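You operate a simulated robot arm through the tools that you are given. There is no shell and no other tool.

The job below is to be done with a simulated two-armed robot. You get a single attempt, and the scene is never put back.

## Task
Swap the white paper for the green paper and print the job on it.
Fine: lay the white paper on the desk before the middle of the wide bay; shut the tray before you switch on; print once; switch off last.
Where things are to end (x, y in the base frame): white paper within 0.1 m of [0.45, -0.22].
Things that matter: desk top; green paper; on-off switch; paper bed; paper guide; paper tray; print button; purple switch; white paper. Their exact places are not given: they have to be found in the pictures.

The check looks at the end state, three seconds after you hand in, the way a careful person would. Anything else that was tipped, shoved, dropped, spilled or broken makes it a failure.

## Robot
Two 7-joint arms with two-finger parallel grippers on one trunk, on a base that drives. Base frame: it is fixed to the floor where the robot stands at the start and does not move with it; the origin is under the middle of the robot, x ahead of it, y to its left, z up. Units: m, rad, N and s.
The left shoulder is at the start at [0.07, 0.13, 1.151], the right one opposite. With the tool pointing down near the work surface each hand reaches from about 0.1 to 0.5 m from the robot's upright axis, wherever it stands, measured 20 degrees to its own side. Places, roughly: desk top [0.6, -0.2, 0.7]; on-off switch [0.5, 0.4, 0.8]; paper bed [0.7, 0.2, 0.8]; paper guide [0.7, 0.2, 0.8]; paper tray [0.6, 0.2, 0.8]; print button [0.4, 0.3, 1.1]; purple switch [0.6, 0.4, 1.1]. Payload 1.57 kg a hand.
The TCP of each hand is the grasp point between the finger pads, 0.03 m short of the fingertips. In the tool frame z runs along the fingers and y along their closing line. The gripper opens to 0.08 m. The fingers are 0.017 m wide and 0.012 m thick; the gripper's body (0.04 by 0.082 m) begins 0.08 m behind the TCP.
Orientation is that of the tool frame in the base frame, as a unit quaternion [x, y, z, w]. With the fingers straight down and closing along the base's y, the tool's x points along the base's -x, its y along +y and its z along -z.

## Interface
- The arms move only by the tool jog_arm. It takes "left_plan", "right_plan" or both (then of equal length, played together; a hand with none holds still); each is a list of rows, each an object of numbers (a shift or turn left out is 0, a gripper value left out holds the last): "dx", "dy", "dz": the shift along the tool's x, y, z in m; "wx", "wy", "wz": the turn, a rotation vector about the tool's x, y, z in rad; "fingers": the gripper command, from -1 (shut) to 1 (fully open), values between in proportion. In form: [{"dx": .., "dy": .., "dz": .., "wx": .., "wy": .., "wz": .., "fingers": ..}, ...]. A call has 1 to 20 rows; each row is the pose to reach, as a shift and turn from the pose commanded when the call began, along the tool's axes at that moment. Rows are played at 5 a second. More than 0.05 m and 0.15 rad between two rows, or a gripper value outside its range, and nothing of the call is played. Where a pose cannot be reached the arm comes as near as it can. A force on the tool above 40 N (or 10 N above the force at the start of the call, whichever is more), or a blocked arm, ends the call early, and 0.2 s more pass. Each finger travels about 0.108 m/s and halts on what it meets, pressing with about 21 N; the grip force reading is that of the motor and also rises with nothing between the fingers. The clock runs only during rows and for 0.2 s after the last one: add rows that repeat a pose to give the fingers time. It gives the time, the measured TCP pose, the force on the tool (base axes), the opening and the grip force at its end, in the units of the frame above (readings bear some noise), with the torque about the TCP (base axes, N m) and any sound that the robot's microphone picked up.
- Cameras (640 x 400 px; columns grow to the right, rows downward): "scene" is now at [0.121, 0.038, 1.348]; the picture's right is [0.47, -0.88, 0.00], its down [-0.63, -0.34, -0.70] and it looks along [0.62, 0.33, -0.71] (base axes); focal length 214 px, centre (320, 200). "left" rides on the left gripper at [0.072, 0.007, -0.122] in its tool frame; the picture's right is [-0.09, 1.00, 0.00], its down [-0.84, -0.08, -0.54] and it looks along [-0.54, -0.05, 0.84] (tool axes); focal length 238 px, centre (320, 200). "right" rides on the right gripper at [0.072, -0.007, -0.122] in its tool frame; the picture's right is [0.09, 1.00, 0.00], its down [-0.84, 0.08, -0.54] and it looks along [-0.54, 0.05, 0.84] (tool axes); focal length 238 px, centre (320, 200).
- grab_frame(camera): a new picture of that camera. The clock stands still meanwhile.
- raise_lower(by): slides the trunk up (or, below 0, down) by that many m; the arms and the scene camera ride with it, the base frame stays. It gives what a move gives, with no picture.
- base_move(legs): drives the robot by 1 to 6 legs, each [ahead, left, turn to the left] in m, m and rad, along the robot's own axes; the way and the turn of a leg run together, so that a leg with both is an arc; at most 1.5 m and 3.142 rad a leg. The arms and the cameras ride along, it lands a little off, and it stops where it bumps. It gives what a move gives.
- head_to(pan, tilt): turns the head with the scene camera to pan (to the left, within 1.501 rad either way) and tilt (down, from -0.506 to 1.204), counted from straight ahead of the robot. It gives what a move gives.
- probe_pixels(camera, pixels): for up to 12 pixels [column, row] of the newest picture of that camera ("zoom" is the newest enlarged one), the place [x, y, z] in the base frame of the surface seen there, good to about 0.003 m, but the place of the scene camera against the robot may be out by one fixed shift of up to 0.025 m in any direction. The clock stands still meanwhile.
- inspect(camera, box): a new picture of the part [left, top, right, bottom] of that camera's present view, enlarged. The clock stands still meanwhile.
- hand_in(): hands the job in; it is judged then, once.

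Unless the task says otherwise, let go and move clear before handing in.

The tools are called after ">>>" by a JSON object that holds its "method" and its "body". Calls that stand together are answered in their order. jog_arm: Moves the arms, as the interface text tells. Its arguments: {"type":"object","properties":{"left_plan":{"type":"array","items":{"type":"object","properties":{"dx":{"type":"number"},"dy":{"type":"number"},"dz":{"type":"number"},"wx":{"type":"number"},"wy":{"type":"number"},"wz":{"type":"number"},"fingers":{"type":"number"}}}},"right_plan":{"type":"array","items":{"type":"object","properties":{"dx":{"type":"number"},"dy":{"type":"number"},"dz":{"type":"number"},"wx":{"type":"number"},"wy":{"type":"number"},"wz":{"type":"number"},"fingers":{"type":"number"}}}}},"required":[]} The other tools are called the same way: raise_lower (by) slides the trunk up or down; base_move (legs) drives the base; head_to (pan, tilt) turns the head that bears the scene camera; grab_frame (camera) takes a picture; probe_pixels (camera, pixels) gives the place of the surface under pixels of a picture; inspect (camera, box) takes an enlarged picture of a part of a camera's view; hand_in () hands the job in.

At the start:

```text
time_s: 0.0
left_eef_pos: [0.2017, 0.2591, 1.2045]
left_tool_rot: [0.001, 1.0, 0.0, 0.0]
left_wrist_force: [-0.5, 0.5, 0.5]
left_moment: [0.04, -0.02, 0.0]
left_width: 0.0799
left_finger_force: 0.0
right_eef_pos: [0.2245, 0.0314, 1.2291]
right_tool_rot: [0.0, 1.0, 0.001, 0.0]
right_wrist_force: [0.2, -0.1, -1.3]
right_moment: [0.0, 0.02, -0.02]
right_width: 0.08
right_finger_force: 0.0
trunk travel left (down, up): [-0.789, 0.151]
robot x, y, heading: [0.0023, -0.0019, 0.002]
head pan, tilt: [0.492, 0.796]
```

scene: 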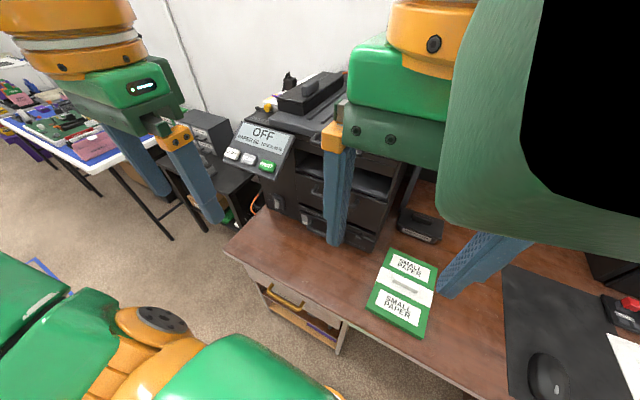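
right: 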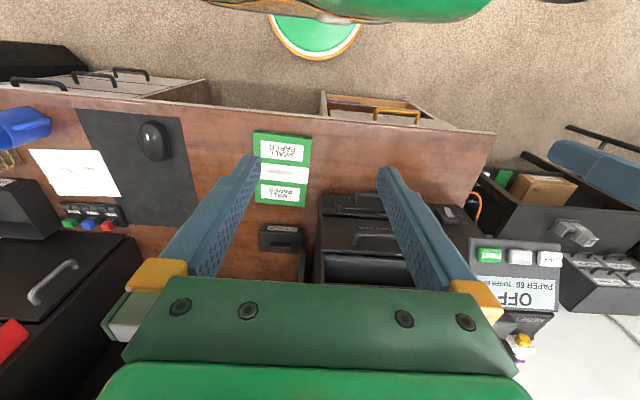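
left: 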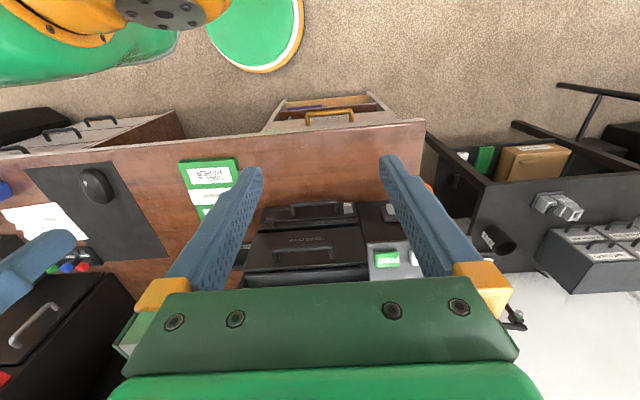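

The scene picture shows a black printer around (330,180) with a panel reading "OFF / PAPER ..." at (262,140) and a green paper pack labelled SMALL PAPER at (405,290). I'll zoom in on the panel, the printer and the pack to read the labels.

>>> {"method": "inspect", "body": {"camera": "scene", "box": [200, 60, 360, 200]}}

>>> {"method": "inspect", "body": {"camera": "scene", "box": [240, 120, 460, 350]}}

>>> {"method": "inspect", "body": {"camera": "right", "box": [220, 100, 580, 340]}}

>>> {"method": "inspect", "body": {"camera": "left", "box": [160, 100, 560, 340]}}

```text
2.86 times, centred on (280, 130) of scene
```

zoom: 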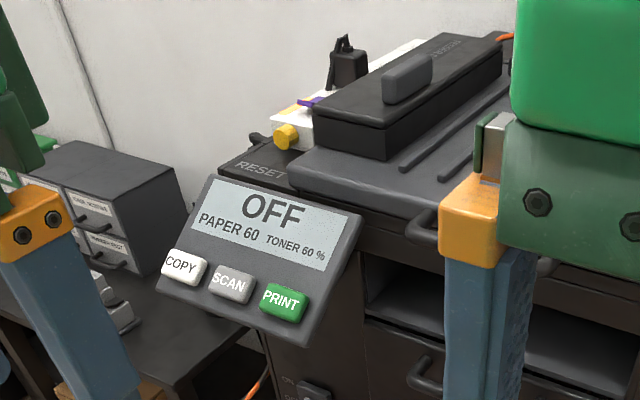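

```text
1.74 times, centred on (350, 235) of scene
```

zoom: 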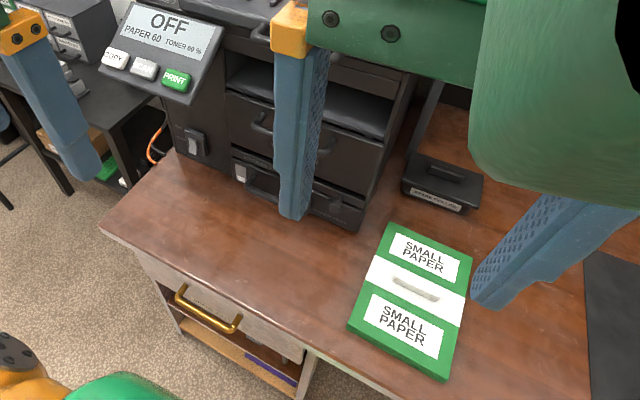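

```text
1.67 times, centred on (400, 220) of right
```

zoom: 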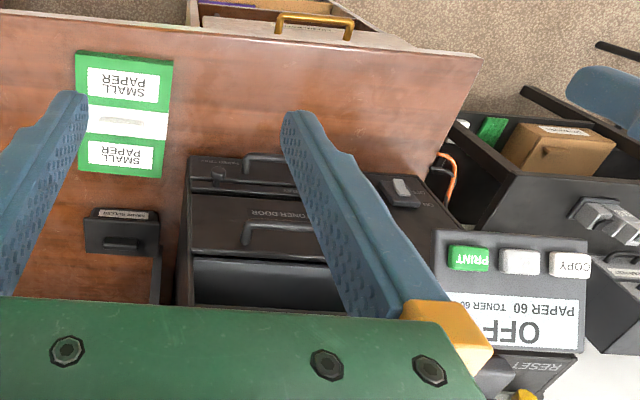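

```text
1.60 times, centred on (360, 220) of left
```

zoom: 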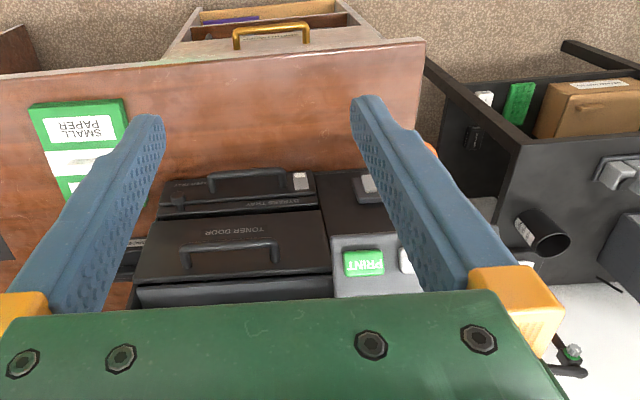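

The right hand camera shows the tray and a toner door on the printer front, and the green pack near (282,168). I'll probe the key points and zoom on the printer top and the tray labels.

>>> {"method": "probe_pixels", "body": {"camera": "scene", "pixels": [[404, 287], [413, 252], [400, 330], [266, 166], [232, 154], [270, 107], [268, 199], [302, 220], [345, 250], [420, 230], [228, 252], [480, 370]]}}

>>> {"method": "inspect", "body": {"camera": "scene", "box": [255, 180, 375, 255]}}

>>> {"method": "inspect", "body": {"camera": "scene", "box": [240, 60, 360, 135]}}

>>> {"method": "inspect", "body": {"camera": "left", "box": [240, 180, 400, 280]}}

```text
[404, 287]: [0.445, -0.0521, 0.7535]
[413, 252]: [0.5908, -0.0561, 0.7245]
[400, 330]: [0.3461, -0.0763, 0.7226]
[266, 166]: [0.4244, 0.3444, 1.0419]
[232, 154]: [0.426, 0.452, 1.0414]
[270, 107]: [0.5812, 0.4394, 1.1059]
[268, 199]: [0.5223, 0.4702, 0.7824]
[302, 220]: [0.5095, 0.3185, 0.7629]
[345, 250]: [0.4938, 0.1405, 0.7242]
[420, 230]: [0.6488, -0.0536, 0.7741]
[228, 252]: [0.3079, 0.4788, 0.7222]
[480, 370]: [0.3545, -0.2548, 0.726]
```

```text
5.33 times, centred on (315, 218) of scene
```

zoom: 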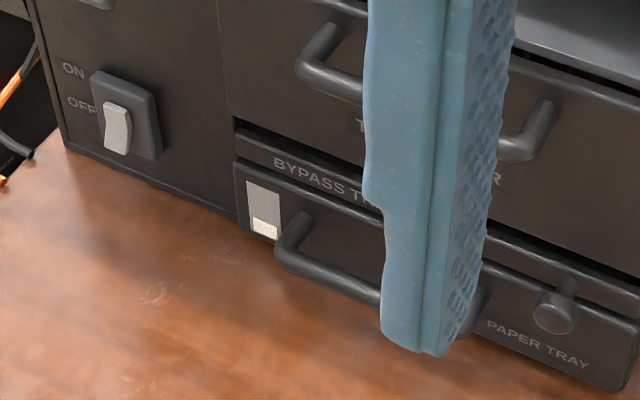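

```text
5.33 times, centred on (300, 98) of scene
```

zoom: 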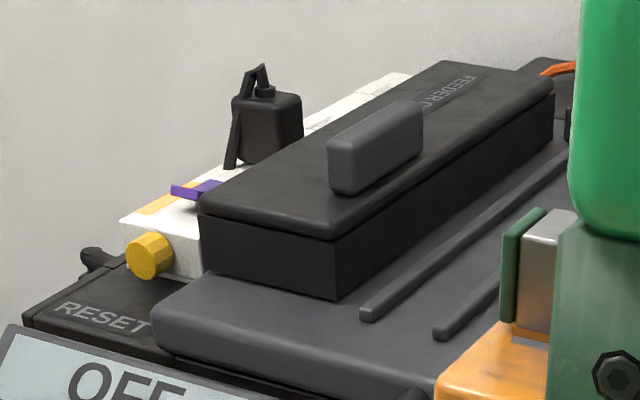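

```text
4.00 times, centred on (320, 230) of left
```

zoom: 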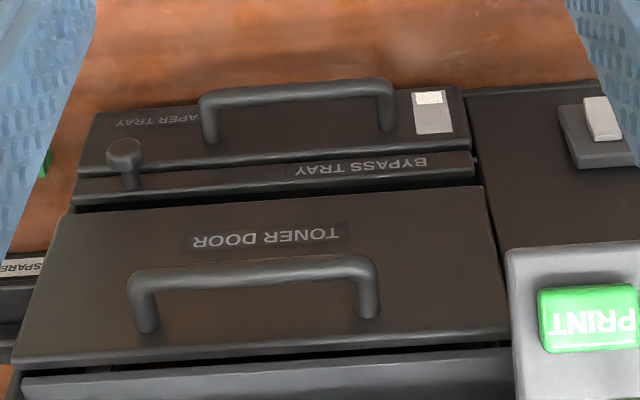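

The tray front carries a handle, a knob at its right end, and a small white/grey slider, and the purple part sits on a white box on the printer top near (270,107). I'll move the right arm aside and take the left hand higher and to the left to look at the top of the printer.

>>> {"method": "jog_arm", "body": {"left_plan": [{"dy": 0.04, "dz": -0.02}, {"dy": 0.08, "dz": -0.04}, {"dy": 0.12, "dz": -0.06}, {"dy": 0.16, "dz": -0.08}, {"dy": 0.18, "dz": -0.1}, {"dy": 0.18, "dz": -0.1}], "right_plan": [{"dy": -0.05}, {"dy": -0.1}, {"dy": -0.15}, {"dy": -0.2}, {"dy": -0.25}, {"dy": -0.28}]}}

>>> {"method": "grab_frame", "body": {"camera": "scene"}}

>>> {"method": "grab_frame", "body": {"camera": "left"}}

>>> {"method": "grab_frame", "body": {"camera": "right"}}

```text
time_s: 0.4
left_eef_pos: [0.2041, 0.2798, 1.2165]
left_tool_rot: [-0.001, 1.0, 0.001, 0.0]
left_wrist_force: [0.5, 0.2, 0.2]
left_moment: [0.0, 0.01, 0.01]
left_width: 0.0799
left_finger_force: 0.0
left hand out of reach, approached as far as the arm can: row 1
right_eef_pos: [0.23, 0.0028, 1.2241]
right_tool_rot: [0.014, 1.0, 0.0, 0.004]
right_wrist_force: [12.7, 16.9, -10.4]
right_moment: [-2.06, 0.57, -1.39]
right_width: 0.0798
right_finger_force: 0.0
trunk travel left (down, up): [-0.789, 0.151]
robot x, y, heading: [0.0011, -0.0031, 0.005]
head pan, tilt: [0.492, 0.796]
stopped in row 1 (right hand): the force on the tool passed its limit at 116 N (the readings are from after the stop); the commanded pose is now the measured one
```

```text
taken
```

scene: 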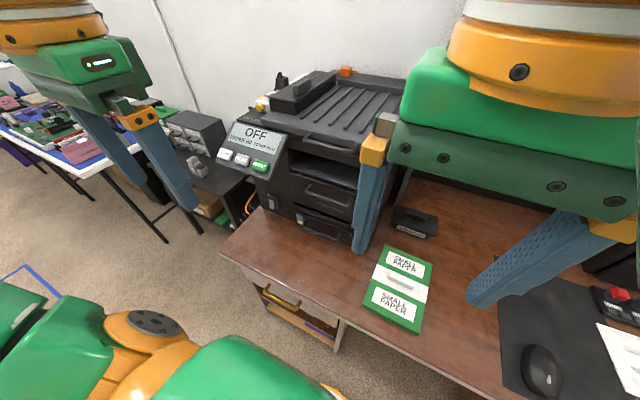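

```text
taken
```

left: 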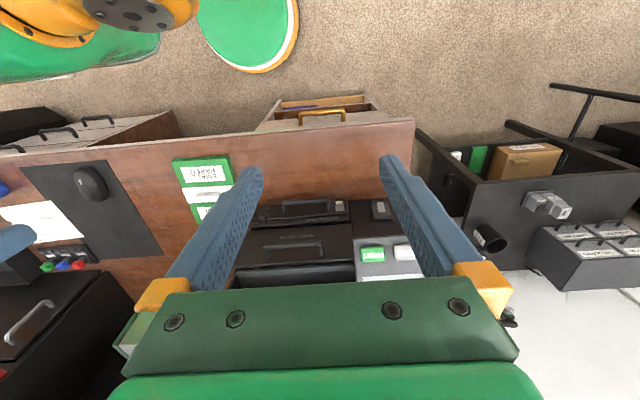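

```text
taken
```

right: 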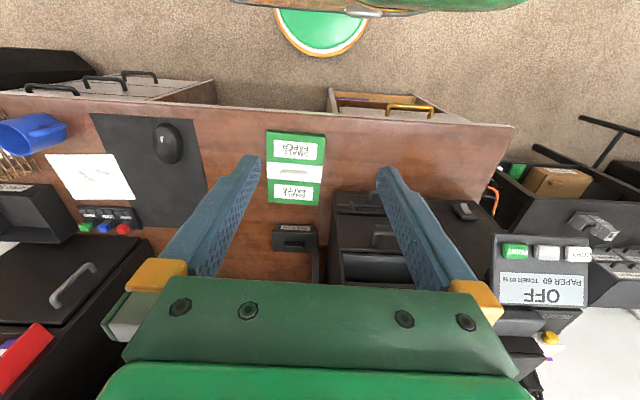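

The right hand was stopped at 116 N on its first step to the right, so it met something of the robot (the head or its own shoulder). It moved little, and nothing on the desk shifted. I'll take it forward and down first, then right.

>>> {"method": "jog_arm", "body": {"right_plan": [{"dx": -0.02, "dz": 0.01}, {"dx": -0.05, "dz": 0.03}, {"dx": -0.08, "dz": 0.05}, {"dx": -0.1, "dz": 0.08}, {"dx": -0.1, "dz": 0.1}]}}

```text
time_s: 1.6
left_eef_pos: [0.2033, 0.2816, 1.2162]
left_tool_rot: [-0.001, 1.0, 0.0, -0.001]
left_wrist_force: [0.6, -0.2, -0.1]
left_moment: [-0.01, -0.01, -0.03]
left_width: 0.0798
left_finger_force: 0.1
right_eef_pos: [0.3299, 0.004, 1.1239]
right_tool_rot: [0.013, 1.0, -0.001, 0.003]
right_wrist_force: [-0.5, 0.1, 1.7]
right_moment: [0.02, 0.0, 0.0]
right_width: 0.0803
right_finger_force: 0.0
trunk travel left (down, up): [-0.789, 0.151]
robot x, y, heading: [-0.0002, 0.0048, 0.002]
head pan, tilt: [0.492, 0.796]
```

The right hand is free of load again at (0.33, 0.00, 1.12). Now I'll take it right.

>>> {"method": "jog_arm", "body": {"right_plan": [{"dy": -0.04}, {"dy": -0.08}, {"dy": -0.12}, {"dy": -0.16}, {"dy": -0.2}, {"dy": -0.24}]}}

>>> {"method": "grab_frame", "body": {"camera": "scene"}}

>>> {"method": "grab_frame", "body": {"camera": "right"}}

```text
time_s: 3.0
left_eef_pos: [0.2023, 0.2807, 1.2156]
left_tool_rot: [-0.001, 1.0, 0.0, 0.0]
left_wrist_force: [0.4, 0.1, -0.5]
left_moment: [0.0, -0.03, -0.07]
left_width: 0.0802
left_finger_force: 0.1
right_eef_pos: [0.3245, -0.2365, 1.1229]
right_tool_rot: [0.011, 1.0, -0.001, 0.004]
right_wrist_force: [0.5, -0.2, 0.1]
right_moment: [0.0, -0.02, 0.04]
right_width: 0.0796
right_finger_force: 0.1
trunk travel left (down, up): [-0.789, 0.151]
robot x, y, heading: [0.0009, -0.0028, 0.001]
head pan, tilt: [0.492, 0.796]
```

```text
taken
```

scene: 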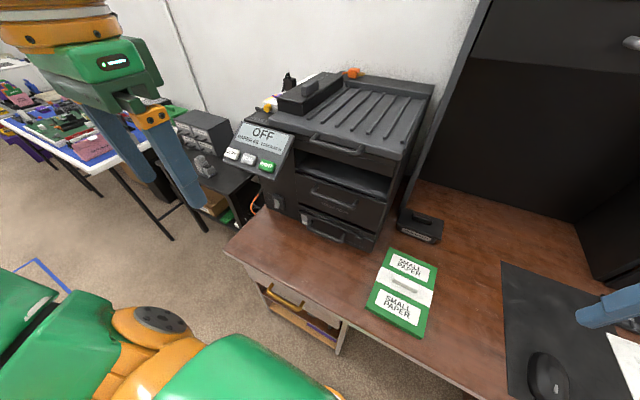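

```text
taken
```

right: 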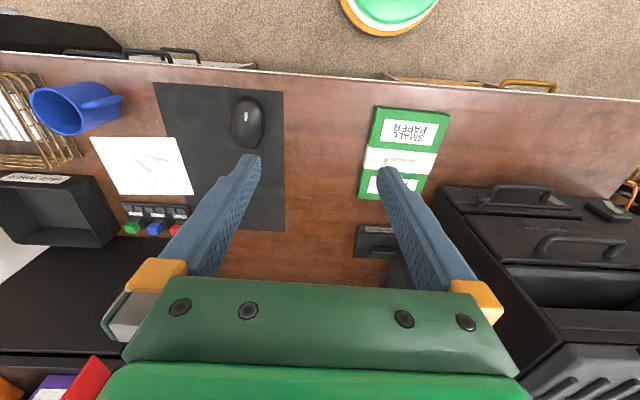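

The printer is now fully in view: the paper tray is at (340,230) and the green pack at (402,292), with a mouse pad and mouse further right. I'll probe layout points in both the scene picture and the right hand picture to compare them.

>>> {"method": "probe_pixels", "body": {"camera": "scene", "pixels": [[404, 288], [505, 265], [500, 372], [545, 378], [420, 225], [376, 245], [300, 213], [300, 232], [335, 240], [367, 238], [281, 203], [267, 165]]}}

>>> {"method": "probe_pixels", "body": {"camera": "right", "pixels": [[404, 162], [378, 106], [449, 114], [360, 196], [424, 199], [283, 93], [285, 228], [246, 125], [310, 160], [478, 208], [480, 190], [550, 192]]}}

>>> {"method": "inspect", "body": {"camera": "scene", "box": [250, 170, 410, 270]}}

>>> {"method": "inspect", "body": {"camera": "right", "box": [430, 160, 640, 300]}}

>>> {"method": "inspect", "body": {"camera": "scene", "box": [225, 60, 385, 160]}}

```text
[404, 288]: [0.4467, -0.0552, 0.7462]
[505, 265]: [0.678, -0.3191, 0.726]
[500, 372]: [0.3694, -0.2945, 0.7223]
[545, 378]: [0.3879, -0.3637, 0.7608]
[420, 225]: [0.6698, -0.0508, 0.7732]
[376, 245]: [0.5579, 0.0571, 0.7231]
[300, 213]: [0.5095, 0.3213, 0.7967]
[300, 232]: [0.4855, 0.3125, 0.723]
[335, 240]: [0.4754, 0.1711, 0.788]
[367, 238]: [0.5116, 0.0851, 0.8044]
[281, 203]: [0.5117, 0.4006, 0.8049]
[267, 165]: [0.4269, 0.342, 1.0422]
```

```text
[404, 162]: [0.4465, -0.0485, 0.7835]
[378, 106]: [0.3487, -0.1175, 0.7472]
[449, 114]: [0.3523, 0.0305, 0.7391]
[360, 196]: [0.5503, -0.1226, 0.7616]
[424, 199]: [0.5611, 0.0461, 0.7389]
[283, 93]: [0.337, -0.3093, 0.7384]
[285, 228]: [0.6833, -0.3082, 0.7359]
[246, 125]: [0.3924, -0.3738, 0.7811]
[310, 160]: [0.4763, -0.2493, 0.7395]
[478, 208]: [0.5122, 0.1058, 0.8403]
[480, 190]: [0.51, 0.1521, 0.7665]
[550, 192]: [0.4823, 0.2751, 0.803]
```

```text
4.00 times, centred on (330, 220) of scene
```

zoom: 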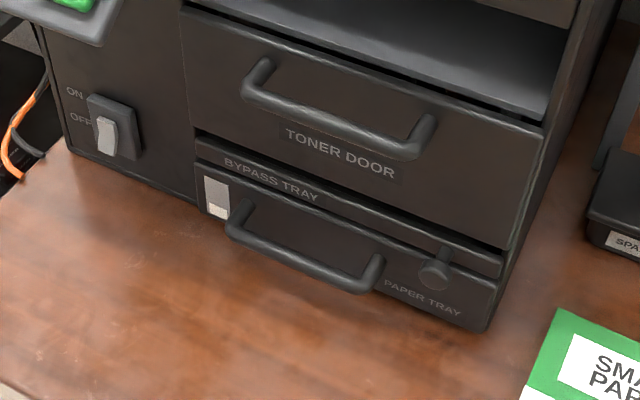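

```text
2.86 times, centred on (535, 230) of right
```

zoom: 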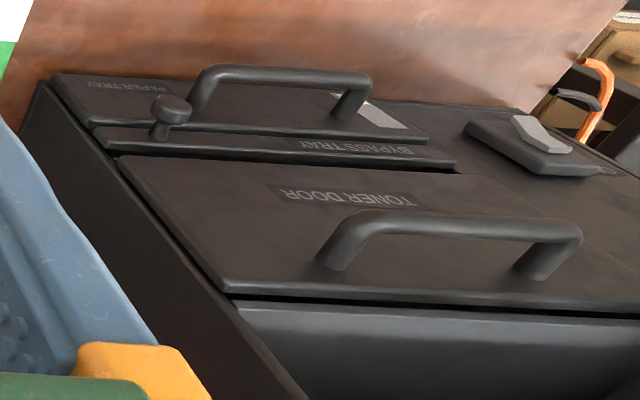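

```text
4.00 times, centred on (305, 110) of scene
```

zoom: 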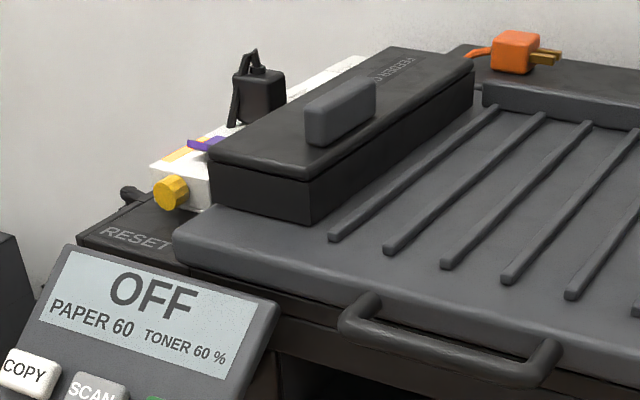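

The top of the printer holds a loose orange plug at (352,72), a power strip with a purple part, and a yellow knob. I need a view from above, so I'll raise the trunk and look down with the head.

>>> {"method": "raise_lower", "body": {"by": 0.15}}

>>> {"method": "head_to", "body": {"pan": 0.65, "tilt": 0.65}}

>>> {"method": "grab_frame", "body": {"camera": "scene"}}

>>> {"method": "grab_frame", "body": {"camera": "left"}}

>>> {"method": "inspect", "body": {"camera": "scene", "box": [240, 80, 400, 180]}}

```text
time_s: 4.7
left_eef_pos: [0.2046, 0.2834, 1.3646]
left_tool_rot: [-0.001, 1.0, -0.001, 0.0]
left_wrist_force: [-0.8, 0.3, 0.5]
left_moment: [0.0, 0.01, -0.02]
left_width: 0.0801
left_finger_force: 0.1
right_eef_pos: [0.3254, -0.2344, 1.275]
right_tool_rot: [0.013, 1.0, -0.001, 0.004]
right_wrist_force: [0.3, -0.5, -0.3]
right_moment: [0.01, -0.02, -0.01]
right_width: 0.0798
right_finger_force: 0.0
trunk travel left (down, up): [-0.939, 0.001]
robot x, y, heading: [0.0027, 0.0002, 0.001]
head pan, tilt: [0.492, 0.796]
```

```text
time_s: 5.4
left_eef_pos: [0.204, 0.2822, 1.3667]
left_tool_rot: [-0.002, 1.0, 0.0, -0.001]
left_wrist_force: [0.0, 0.6, 0.5]
left_moment: [0.02, 0.0, 0.02]
left_width: 0.0801
left_finger_force: 0.1
right_eef_pos: [0.3249, -0.2343, 1.2736]
right_tool_rot: [0.012, 1.0, -0.001, 0.004]
right_wrist_force: [-0.3, 0.3, 0.1]
right_moment: [-0.01, -0.01, -0.01]
right_width: 0.0799
right_finger_force: 0.0
trunk travel left (down, up): [-0.939, 0.001]
robot x, y, heading: [-0.0001, 0.0015, -0.004]
head pan, tilt: [0.649, 0.649]
```

```text
taken
```

scene: 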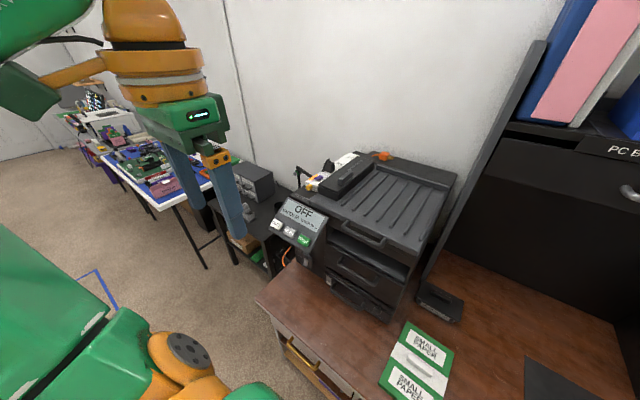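

```text
taken
```

left: 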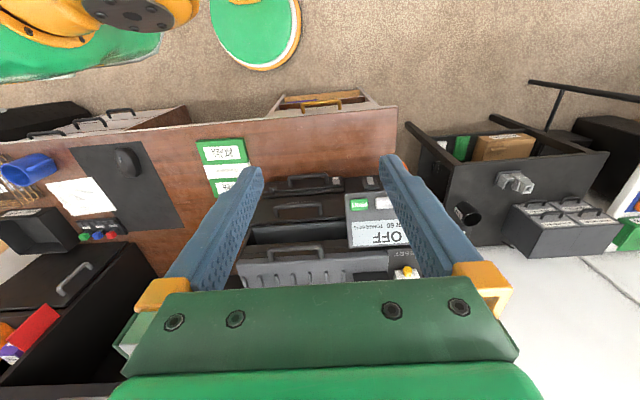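

```text
4.00 times, centred on (320, 130) of scene
```

zoom: 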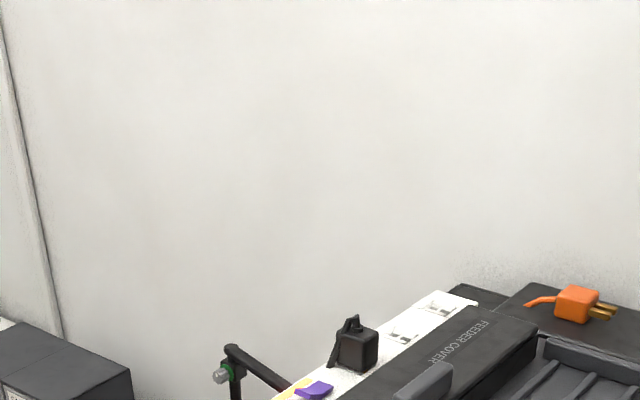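

>>> {"method": "inspect", "body": {"camera": "scene", "box": [290, 140, 410, 215]}}

>>> {"method": "inspect", "body": {"camera": "left", "box": [340, 180, 440, 290]}}

>>> {"method": "inspect", "body": {"camera": "scene", "box": [290, 230, 410, 330]}}

```text
5.33 times, centred on (350, 178) of scene
```

zoom: 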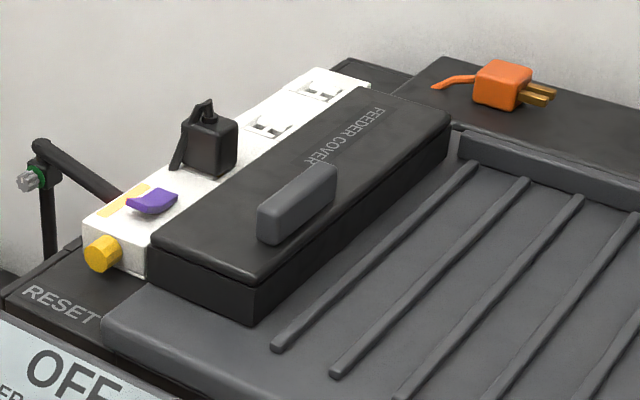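

```text
3.64 times, centred on (390, 235) of left
```

zoom: 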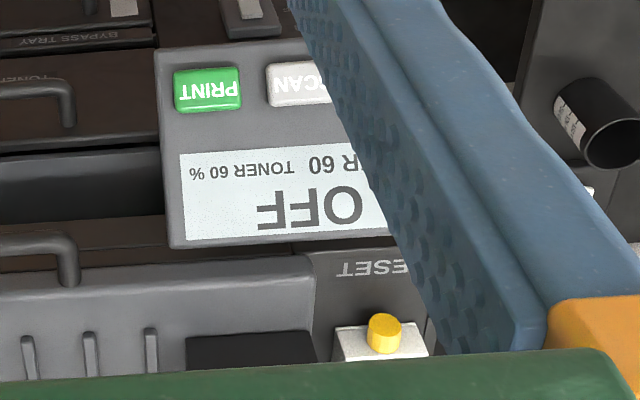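

```text
4.00 times, centred on (350, 280) of scene
```

zoom: 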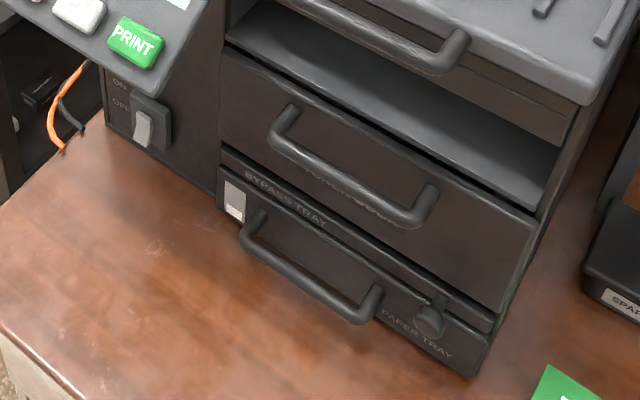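

The strip has a purple rocker, a plugged-in black plug and a yellow knob; its state isn't clear yet, so I'll judge it from the display after switching on. Next I'll look closely at the green pack and its grip ridge from the right hand camera.

>>> {"method": "grab_frame", "body": {"camera": "right"}}

>>> {"method": "inspect", "body": {"camera": "right", "box": [330, 90, 490, 220]}}

>>> {"method": "head_to", "body": {"pan": 0.2, "tilt": 0.9}}

>>> {"method": "grab_frame", "body": {"camera": "scene"}}

```text
taken
```

right: 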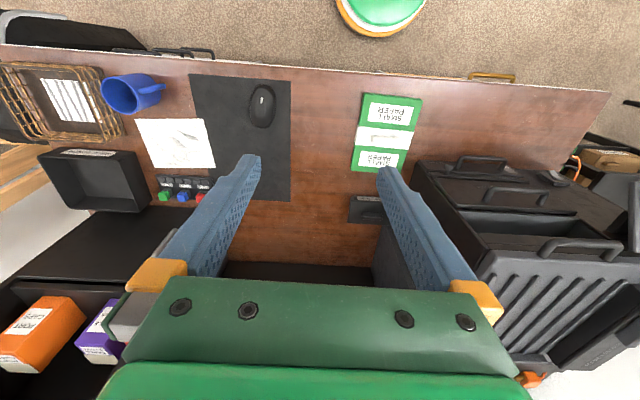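

```text
3.08 times, centred on (410, 155) of right
```

zoom: 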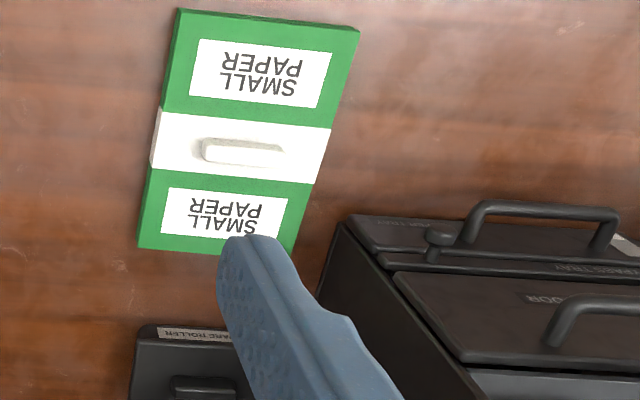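

```text
time_s: 6.3
left_eef_pos: [0.2036, 0.2837, 1.3653]
left_tool_rot: [-0.001, 1.0, -0.001, 0.0]
left_wrist_force: [-0.2, -0.8, 0.2]
left_moment: [0.01, -0.03, -0.01]
left_width: 0.0796
left_finger_force: 0.0
right_eef_pos: [0.3243, -0.2343, 1.2727]
right_tool_rot: [0.011, 1.0, -0.001, 0.003]
right_wrist_force: [0.5, 0.5, 0.5]
right_moment: [0.02, 0.0, 0.02]
right_width: 0.0798
right_finger_force: 0.0
trunk travel left (down, up): [-0.939, 0.001]
robot x, y, heading: [0.0001, -0.0003, -0.003]
head pan, tilt: [0.201, 0.901]
```

```text
taken
```

scene: 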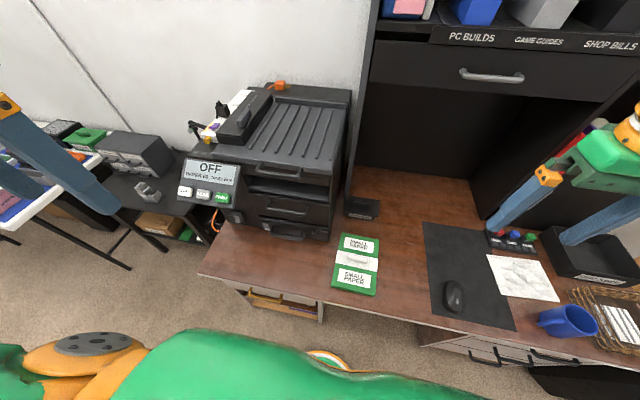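

The layout is clear: the desk space between the pack and the mouse pad (pad's left edge about y=-0.31) will take the white paper. I'll lower the trunk back and turn the left hand to grip the horizontal tray handle.

>>> {"method": "raise_lower", "body": {"by": -0.15}}

>>> {"method": "jog_arm", "body": {"left_plan": [{"dz": 0.04, "wz": 0.14}, {"dz": 0.08, "wz": 0.28}, {"dz": 0.12, "wz": 0.42}, {"dz": 0.15, "wz": 0.56}, {"dz": 0.15, "wz": 0.7}, {"dz": 0.15, "wz": 0.84}, {"dz": 0.15, "wz": 0.98}, {"dz": 0.15, "wz": 1.12}, {"dz": 0.15, "wz": 1.26}, {"dz": 0.15, "wz": 1.4}, {"dz": 0.15, "wz": 1.54}, {"dz": 0.15, "wz": 1.571}]}}

```text
time_s: 8.1
left_eef_pos: [0.205, 0.2831, 1.2154]
left_tool_rot: [-0.001, 1.0, 0.0, -0.001]
left_wrist_force: [0.3, -0.4, 0.1]
left_moment: [-0.01, -0.01, 0.01]
left_width: 0.08
left_finger_force: 0.1
right_eef_pos: [0.3243, -0.234, 1.1231]
right_tool_rot: [0.011, 1.0, 0.0, 0.004]
right_wrist_force: [-0.8, -0.5, 0.5]
right_moment: [0.02, -0.01, 0.0]
right_width: 0.0803
right_finger_force: 0.1
trunk travel left (down, up): [-0.789, 0.151]
robot x, y, heading: [0.0014, -0.0007, 0.004]
head pan, tilt: [0.201, 0.901]
```

```text
time_s: 10.4
left_eef_pos: [0.1676, 0.2, 1.0917]
left_tool_rot: [0.661, 0.75, 0.004, 0.009]
left_wrist_force: [22.2, -2.3, 4.0]
left_moment: [0.21, 1.72, 0.09]
left_width: 0.0604
left_finger_force: 0.0
left hand out of reach, approached as far as the arm can: row 6, 7, 8, 9, 10, 11
right_eef_pos: [0.3242, -0.235, 1.1235]
right_tool_rot: [0.012, 1.0, -0.001, 0.004]
right_wrist_force: [-0.4, 0.2, 0.7]
right_moment: [-0.03, -0.01, -0.01]
right_width: 0.0799
right_finger_force: 0.1
trunk travel left (down, up): [-0.789, 0.151]
robot x, y, heading: [0.0008, -0.0004, -0.005]
head pan, tilt: [0.201, 0.901]
stopped in row 11 (left hand): the force on the tool passed its limit at 124 N (the readings are from after the stop); the commanded pose is now the measured one
```

The left hand strayed back and its finger pressed on the robot's own body (opening down to 0.060). I'll move it forward, away from the trunk, and finish the yaw there.

>>> {"method": "jog_arm", "body": {"left_plan": [{"dy": 0.03}, {"dy": 0.07}, {"dy": 0.11}, {"dy": 0.14, "dx": 0.02}, {"dy": 0.16, "dx": 0.04}, {"dy": 0.16, "dx": 0.04, "wz": 0.06}, {"dy": 0.16, "dx": 0.04, "wz": 0.12}]}}

>>> {"method": "grab_frame", "body": {"camera": "scene"}}

```text
time_s: 12.0
left_eef_pos: [0.2049, 0.1523, 1.1075]
left_tool_rot: [0.705, 0.709, 0.007, 0.008]
left_wrist_force: [-0.2, -0.3, -0.4]
left_moment: [0.04, -0.01, -0.02]
left_width: 0.0802
left_finger_force: 0.1
left hand out of reach, approached as far as the arm can: row 1, 2, 3, 4, 5, 6, 7
right_eef_pos: [0.3244, -0.2341, 1.1239]
right_tool_rot: [0.013, 1.0, -0.001, 0.003]
right_wrist_force: [-0.4, -0.1, 0.0]
right_moment: [0.0, -0.02, 0.0]
right_width: 0.08
right_finger_force: 0.1
trunk travel left (down, up): [-0.789, 0.151]
robot x, y, heading: [-0.0009, -0.0014, -0.009]
head pan, tilt: [0.201, 0.901]
```

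```text
taken
```

scene: 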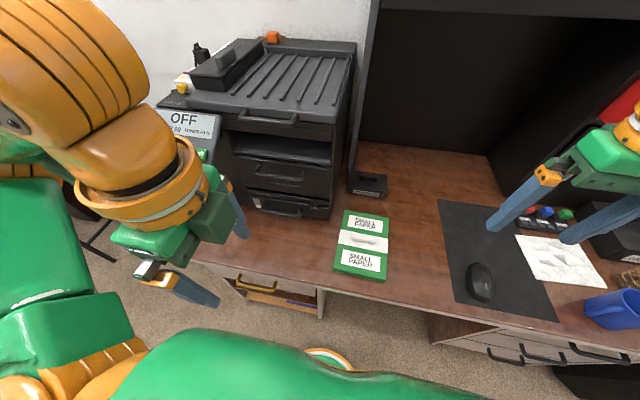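

The left hand is free (no load) but cannot reach forward with the tool down at this height. I'll lower it, where its reach is better.

>>> {"method": "jog_arm", "body": {"left_plan": [{"dz": 0.04}, {"dz": 0.08}, {"dz": 0.12}, {"dz": 0.16}, {"dz": 0.16}]}}

```text
time_s: 13.2
left_eef_pos: [0.2313, 0.117, 0.9725]
left_tool_rot: [0.705, 0.709, 0.005, 0.008]
left_wrist_force: [-0.2, -0.1, -0.2]
left_moment: [0.02, -0.04, -0.02]
left_width: 0.08
left_finger_force: 0.2
left hand out of reach, approached as far as the arm can: row 1, 2, 3, 4, 5
right_eef_pos: [0.3249, -0.2342, 1.1244]
right_tool_rot: [0.012, 1.0, 0.0, 0.004]
right_wrist_force: [0.2, -0.7, 0.7]
right_moment: [-0.01, 0.01, 0.02]
right_width: 0.08
right_finger_force: 0.1
trunk travel left (down, up): [-0.789, 0.151]
robot x, y, heading: [0.0014, -0.003, -0.001]
head pan, tilt: [0.201, 0.901]
```

Yaw +90° seems to be against a joint limit: the hand drifts to y=0.117 and every row is reported out of reach. I'll turn the wrist the other way, toward yaw -90°, which serves the symmetric gripper just as well.

>>> {"method": "jog_arm", "body": {"left_plan": [{"wz": -0.14}, {"wz": -0.28}, {"wz": -0.42}, {"wz": -0.56}, {"wz": -0.7}, {"wz": -0.84}, {"wz": -0.98}, {"wz": -1.12}, {"wz": -1.26}, {"wz": -1.4}, {"wz": -1.54}]}}

```text
time_s: 15.6
left_eef_pos: [0.2354, 0.1167, 0.9711]
left_tool_rot: [0.011, 1.0, -0.002, 0.008]
left_wrist_force: [-0.7, -0.3, 0.3]
left_moment: [0.03, 0.01, -0.01]
left_width: 0.08
left_finger_force: 0.0
right_eef_pos: [0.3255, -0.234, 1.125]
right_tool_rot: [0.013, 1.0, -0.001, 0.004]
right_wrist_force: [0.8, 0.6, 0.0]
right_moment: [-0.01, 0.0, -0.01]
right_width: 0.0797
right_finger_force: 0.0
trunk travel left (down, up): [-0.789, 0.151]
robot x, y, heading: [-0.0021, 0.0021, -0.005]
head pan, tilt: [0.201, 0.901]
```

That works: commanded and measured pose agree, with the tool straight down at (0.235, 0.117, 0.97). Now I'll move to about (0.30, 0.24) and yaw the other way.

>>> {"method": "jog_arm", "body": {"left_plan": [{"dx": -0.02, "dy": 0.04}, {"dx": -0.04, "dy": 0.08}, {"dx": -0.065, "dy": 0.12, "wz": -0.1}, {"dx": -0.065, "dy": 0.12, "wz": -0.24}, {"dx": -0.065, "dy": 0.12, "wz": -0.38}, {"dx": -0.065, "dy": 0.12, "wz": -0.52}, {"dx": -0.065, "dy": 0.12, "wz": -0.66}, {"dx": -0.065, "dy": 0.12, "wz": -0.8}, {"dx": -0.065, "dy": 0.12, "wz": -0.94}, {"dx": -0.065, "dy": 0.12, "wz": -1.08}, {"dx": -0.065, "dy": 0.12, "wz": -1.22}, {"dx": -0.065, "dy": 0.12, "wz": -1.36}, {"dx": -0.065, "dy": 0.12, "wz": -1.5}, {"dx": -0.065, "dy": 0.12, "wz": -1.571}]}}

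>>> {"method": "grab_frame", "body": {"camera": "scene"}}

>>> {"method": "grab_frame", "body": {"camera": "left"}}

```text
time_s: 18.6
left_eef_pos: [0.3049, 0.2345, 0.9697]
left_tool_rot: [-0.699, 0.715, -0.006, 0.004]
left_wrist_force: [0.2, -0.3, -0.5]
left_moment: [0.0, 0.0, 0.0]
left_width: 0.0801
left_finger_force: 0.0
right_eef_pos: [0.3259, -0.2356, 1.1233]
right_tool_rot: [0.012, 1.0, -0.002, 0.003]
right_wrist_force: [-0.8, 0.8, -0.1]
right_moment: [-0.02, -0.02, -0.02]
right_width: 0.08
right_finger_force: 0.2
trunk travel left (down, up): [-0.789, 0.151]
robot x, y, heading: [-0.0002, -0.0002, 0.001]
head pan, tilt: [0.201, 0.901]
```

```text
taken
```

scene: 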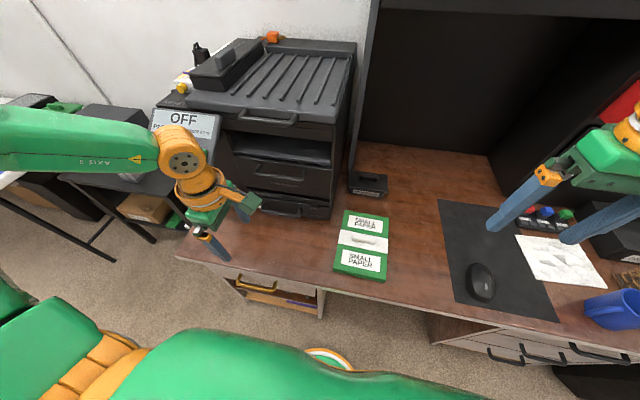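

```text
taken
```

left: 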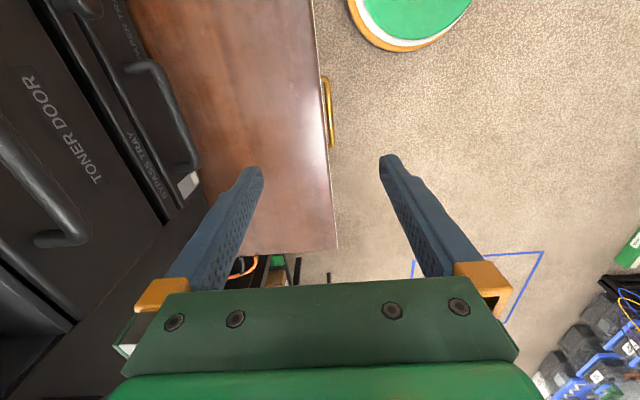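

Yaw -90° is reached cleanly at (0.305, 0.235, 0.970), and the left picture shows the paper tray handle from about (150,68) to (195,160). I'll probe it here for accurate coordinates.

>>> {"method": "probe_pixels", "body": {"camera": "left", "pixels": [[148, 68], [165, 95], [178, 125], [192, 158], [138, 70], [183, 168], [188, 185], [60, 210], [85, 235], [260, 100], [160, 140], [130, 90]]}}

>>> {"method": "inspect", "body": {"camera": "left", "box": [80, 20, 240, 240]}}

```text
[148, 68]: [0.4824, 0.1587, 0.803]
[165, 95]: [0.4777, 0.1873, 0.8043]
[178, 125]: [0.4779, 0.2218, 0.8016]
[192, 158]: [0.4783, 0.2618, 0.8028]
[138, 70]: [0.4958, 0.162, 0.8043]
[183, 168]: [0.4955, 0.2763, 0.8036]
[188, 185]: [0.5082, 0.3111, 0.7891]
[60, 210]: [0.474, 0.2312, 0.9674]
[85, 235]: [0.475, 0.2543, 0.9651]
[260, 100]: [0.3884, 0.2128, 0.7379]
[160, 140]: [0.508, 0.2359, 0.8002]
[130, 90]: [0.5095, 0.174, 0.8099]
```

```text
1.82 times, centred on (160, 130) of left
```

zoom: 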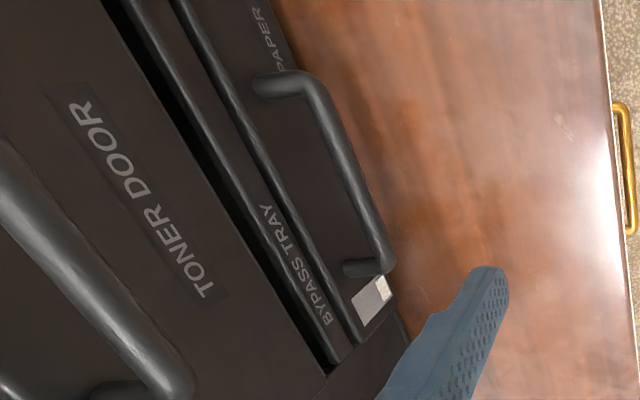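

The handle bar runs y 0.155–0.275 at about x=0.483, z=0.80, with the tray face at x=0.51. I'll pitch the left hand 60° forward and stand off in front of the bar with the fingers partly open.

>>> {"method": "jog_arm", "body": {"left_plan": [{"dx": 0.004, "dy": -0.012, "dz": 0.015, "wx": 0.14, "fingers": -0.1}, {"dx": 0.008, "dy": -0.024, "dz": 0.03, "wx": 0.28}, {"dx": 0.012, "dy": -0.036, "dz": 0.045, "wx": 0.42}, {"dx": 0.014, "dy": -0.048, "dz": 0.06, "wx": 0.56}, {"dx": 0.017, "dy": -0.06, "dz": 0.075, "wx": 0.7}, {"dx": 0.017, "dy": -0.072, "dz": 0.09, "wx": 0.84}, {"dx": 0.017, "dy": -0.085, "dz": 0.105, "wx": 0.98}, {"dx": 0.017, "dy": -0.085, "dz": 0.115, "wx": 1.047}, {"dx": 0.017, "dy": -0.085, "dz": 0.115, "wx": 1.047}]}}

>>> {"method": "grab_frame", "body": {"camera": "scene"}}

>>> {"method": "grab_frame", "body": {"camera": "left"}}

```text
time_s: 20.6
left_eef_pos: [0.3972, 0.269, 0.9824]
left_tool_rot: [-0.605, 0.624, -0.357, 0.341]
left_wrist_force: [0.1, 0.1, 0.7]
left_moment: [-0.05, 0.02, 0.0]
left_width: 0.0359
left_finger_force: 0.0
left hand out of reach, approached as far as the arm can: row 5, 6, 7, 8, 9
right_eef_pos: [0.3255, -0.236, 1.1236]
right_tool_rot: [0.012, 1.0, -0.001, 0.003]
right_wrist_force: [0.5, -0.8, 0.5]
right_moment: [0.0, 0.04, -0.01]
right_width: 0.0801
right_finger_force: 0.0
trunk travel left (down, up): [-0.789, 0.151]
robot x, y, heading: [-0.0011, 0.0029, 0.002]
head pan, tilt: [0.201, 0.901]
```

```text
taken
```

scene: 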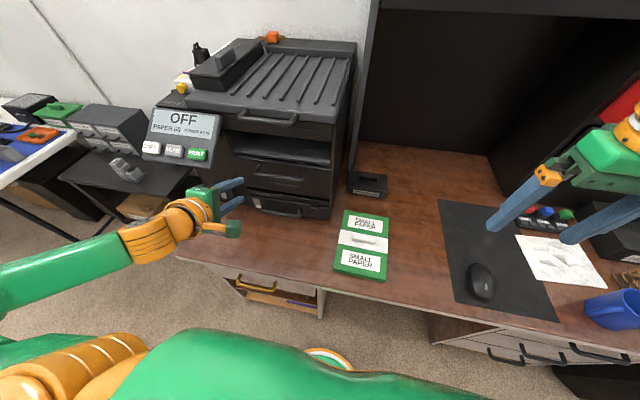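

```text
taken
```

left: 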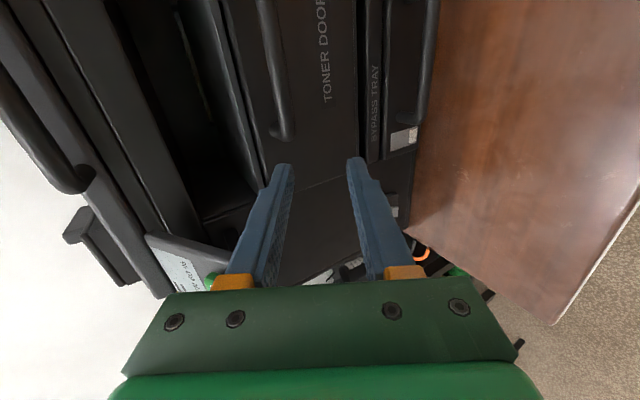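

The pitch is reached, but the position stalled at (0.397, 0.269, 0.982), well above target. I'll try stepping straight down and a bit right from here to see whether it is a real limit.

>>> {"method": "jog_arm", "body": {"left_plan": [{"dx": 0.01, "dy": 0.0173, "dz": 0.01}, {"dx": 0.02, "dy": 0.0346, "dz": 0.02}, {"dx": 0.03, "dy": 0.052, "dz": 0.03}, {"dx": 0.04, "dy": 0.07, "dz": 0.04}]}}

```text
time_s: 21.6
left_eef_pos: [0.4013, 0.227, 0.8979]
left_tool_rot: [-0.602, 0.617, -0.364, 0.352]
left_wrist_force: [0.0, 0.1, -0.1]
left_moment: [-0.01, 0.0, -0.04]
left_width: 0.0361
left_finger_force: 0.0
left hand out of reach, approached as far as the arm can: row 1
right_eef_pos: [0.324, -0.236, 1.1225]
right_tool_rot: [0.012, 1.0, -0.001, 0.003]
right_wrist_force: [0.5, -0.5, -0.2]
right_moment: [0.02, -0.03, 0.01]
right_width: 0.0798
right_finger_force: 0.0
trunk travel left (down, up): [-0.789, 0.151]
robot x, y, heading: [-0.0014, -0.0026, -0.004]
head pan, tilt: [0.201, 0.901]
```

Now it goes: (0.401, 0.227, 0.898), with the fingers pitched 60°. I'll move to the standoff 7 cm from the bar and look along the hand.

>>> {"method": "jog_arm", "body": {"left_plan": [{"dx": 0.005, "dy": 0.0233, "dz": 0.025}, {"dx": 0.01, "dy": 0.0465, "dz": 0.05}, {"dx": 0.01, "dy": 0.0465, "dz": 0.05}]}}

>>> {"method": "grab_frame", "body": {"camera": "left"}}

>>> {"method": "inspect", "body": {"camera": "scene", "box": [160, 150, 360, 275]}}

```text
time_s: 22.4
left_eef_pos: [0.4224, 0.2161, 0.8336]
left_tool_rot: [-0.603, 0.617, -0.364, 0.352]
left_wrist_force: [0.2, 0.4, -0.2]
left_moment: [0.03, -0.05, -0.01]
left_width: 0.0358
left_finger_force: 0.0
right_eef_pos: [0.3244, -0.2351, 1.1234]
right_tool_rot: [0.012, 1.0, -0.001, 0.004]
right_wrist_force: [0.2, 0.1, 0.4]
right_moment: [0.0, -0.01, -0.01]
right_width: 0.08
right_finger_force: 0.1
trunk travel left (down, up): [-0.789, 0.151]
robot x, y, heading: [0.0025, -0.0015, -0.002]
head pan, tilt: [0.201, 0.901]
```

```text
taken
```

left: 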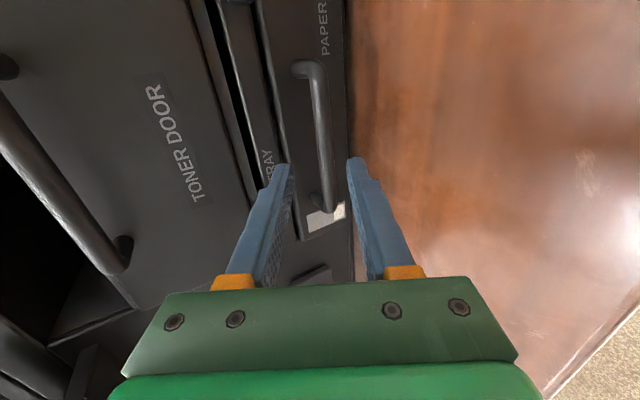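

```text
3.20 times, centred on (260, 212) of scene
```

zoom: 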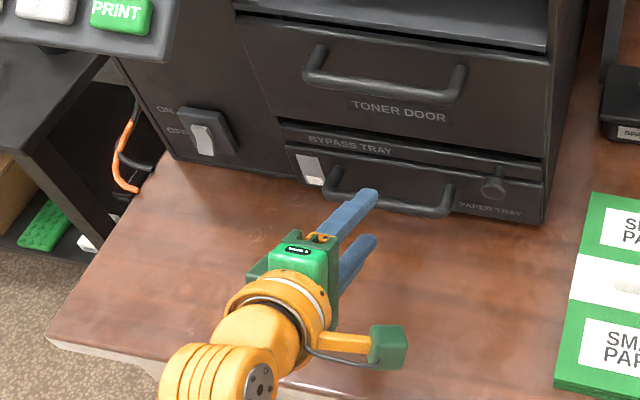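

The bar at (322,130) lies between the finger lines (280 and 355). I'll confirm its place with a probe before closing in.

>>> {"method": "probe_pixels", "body": {"camera": "left", "pixels": [[316, 90], [320, 120], [324, 150], [328, 180], [313, 120], [328, 120], [300, 130], [285, 100], [322, 200]]}}

```text
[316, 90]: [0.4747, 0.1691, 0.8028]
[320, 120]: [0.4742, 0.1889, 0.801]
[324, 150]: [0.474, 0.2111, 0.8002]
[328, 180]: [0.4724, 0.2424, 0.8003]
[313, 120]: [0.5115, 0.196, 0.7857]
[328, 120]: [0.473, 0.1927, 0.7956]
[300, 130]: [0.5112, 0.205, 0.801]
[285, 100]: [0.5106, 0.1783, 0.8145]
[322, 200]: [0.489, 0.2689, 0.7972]
```

The bar's near surface is at x≈0.473, z≈0.80. I'll advance 5 cm and close on it.

>>> {"method": "jog_arm", "body": {"left_plan": [{"dy": 0.002, "dz": 0.02}, {"dy": 0.003, "dz": 0.04}, {"dy": 0.0037, "dz": 0.052}, {"dy": 0.0037, "dz": 0.052, "fingers": -1}, {"dy": 0.0037, "dz": 0.052, "fingers": -1}, {"dy": 0.0037, "dz": 0.052, "fingers": -1}]}}

>>> {"method": "grab_frame", "body": {"camera": "left"}}

```text
time_s: 23.8
left_eef_pos: [0.4657, 0.2165, 0.8043]
left_tool_rot: [-0.603, 0.618, -0.363, 0.35]
left_wrist_force: [-10.4, -3.4, -16.2]
left_moment: [-0.3, 0.29, 0.31]
left_width: 0.0139
left_finger_force: 29.6
right_eef_pos: [0.3255, -0.2335, 1.1231]
right_tool_rot: [0.012, 1.0, -0.001, 0.004]
right_wrist_force: [0.6, -0.8, 0.1]
right_moment: [0.07, -0.01, -0.01]
right_width: 0.0802
right_finger_force: 0.1
trunk travel left (down, up): [-0.789, 0.151]
robot x, y, heading: [0.0001, -0.0009, 0.0]
head pan, tilt: [0.201, 0.901]
```

```text
taken
```

left: 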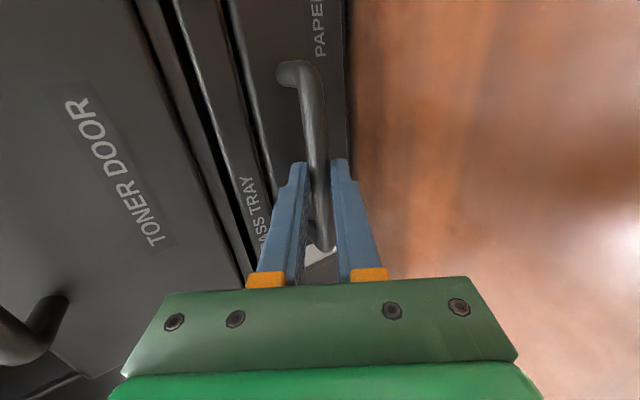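

The bar is held: opening 0.0139, grip 29.6 N. I'll pull straight back 4 cm and watch the forces.

>>> {"method": "jog_arm", "body": {"left_plan": [{"dy": 0.0065, "dz": -0.0078}, {"dy": 0.0115, "dz": -0.0165}, {"dy": 0.0165, "dz": -0.025}, {"dy": 0.0215, "dz": -0.0338}]}}

>>> {"method": "grab_frame", "body": {"camera": "scene"}}

>>> {"method": "grab_frame", "body": {"camera": "left"}}

```text
time_s: 24.8
left_eef_pos: [0.4256, 0.218, 0.8042]
left_tool_rot: [-0.602, 0.617, -0.364, 0.352]
left_wrist_force: [2.5, -5.6, -2.1]
left_moment: [-0.72, -0.04, -0.2]
left_width: 0.0135
left_finger_force: 29.7
right_eef_pos: [0.3243, -0.2377, 1.1237]
right_tool_rot: [0.012, 1.0, 0.0, 0.003]
right_wrist_force: [0.8, -0.1, -1.2]
right_moment: [0.03, -0.03, -0.02]
right_width: 0.0799
right_finger_force: 0.1
trunk travel left (down, up): [-0.789, 0.151]
robot x, y, heading: [-0.0008, 0.0013, -0.002]
head pan, tilt: [0.201, 0.901]
```

```text
taken
```

scene: 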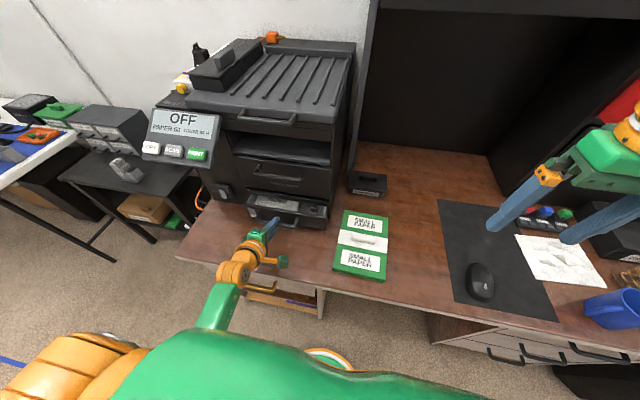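

```text
taken
```

left: 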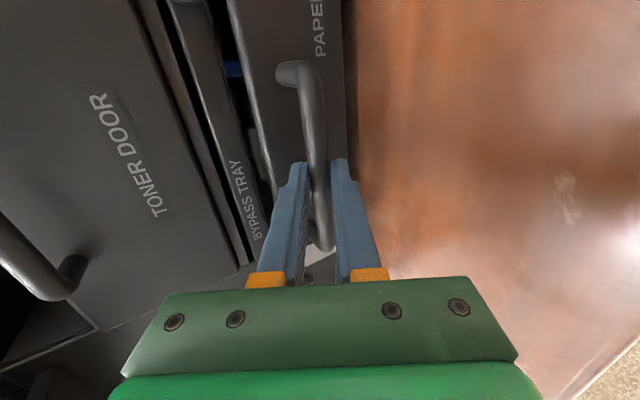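

The tray follows with little load, and a slot shows behind its face at (235,70). I'll pull another 8 cm.

>>> {"method": "jog_arm", "body": {"left_plan": [{"dy": 0.00486, "dz": -0.0087}, {"dy": 0.0097, "dz": -0.0174}, {"dy": 0.0146, "dz": -0.0262}, {"dy": 0.0194, "dz": -0.0349}, {"dy": 0.0243, "dz": -0.0436}, {"dy": 0.0292, "dz": -0.0523}, {"dy": 0.034, "dz": -0.061}, {"dy": 0.0389, "dz": -0.0698}]}}

>>> {"method": "grab_frame", "body": {"camera": "scene"}}

```text
time_s: 26.6
left_eef_pos: [0.3475, 0.2163, 0.805]
left_tool_rot: [-0.601, 0.619, -0.361, 0.353]
left_wrist_force: [1.7, -20.7, -12.4]
left_moment: [-0.76, 0.15, -0.31]
left_width: 0.0139
left_finger_force: 30.5
right_eef_pos: [0.3271, -0.2408, 1.1213]
right_tool_rot: [0.012, 1.0, 0.002, 0.003]
right_wrist_force: [-1.1, 0.2, 0.5]
right_moment: [-0.04, -0.01, -0.01]
right_width: 0.0801
right_finger_force: 0.0
trunk travel left (down, up): [-0.789, 0.151]
robot x, y, heading: [0.001, -0.0024, 0.002]
head pan, tilt: [0.201, 0.901]
```

```text
taken
```

scene: 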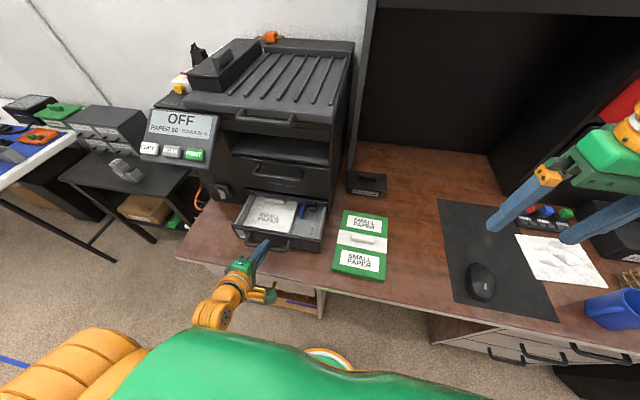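

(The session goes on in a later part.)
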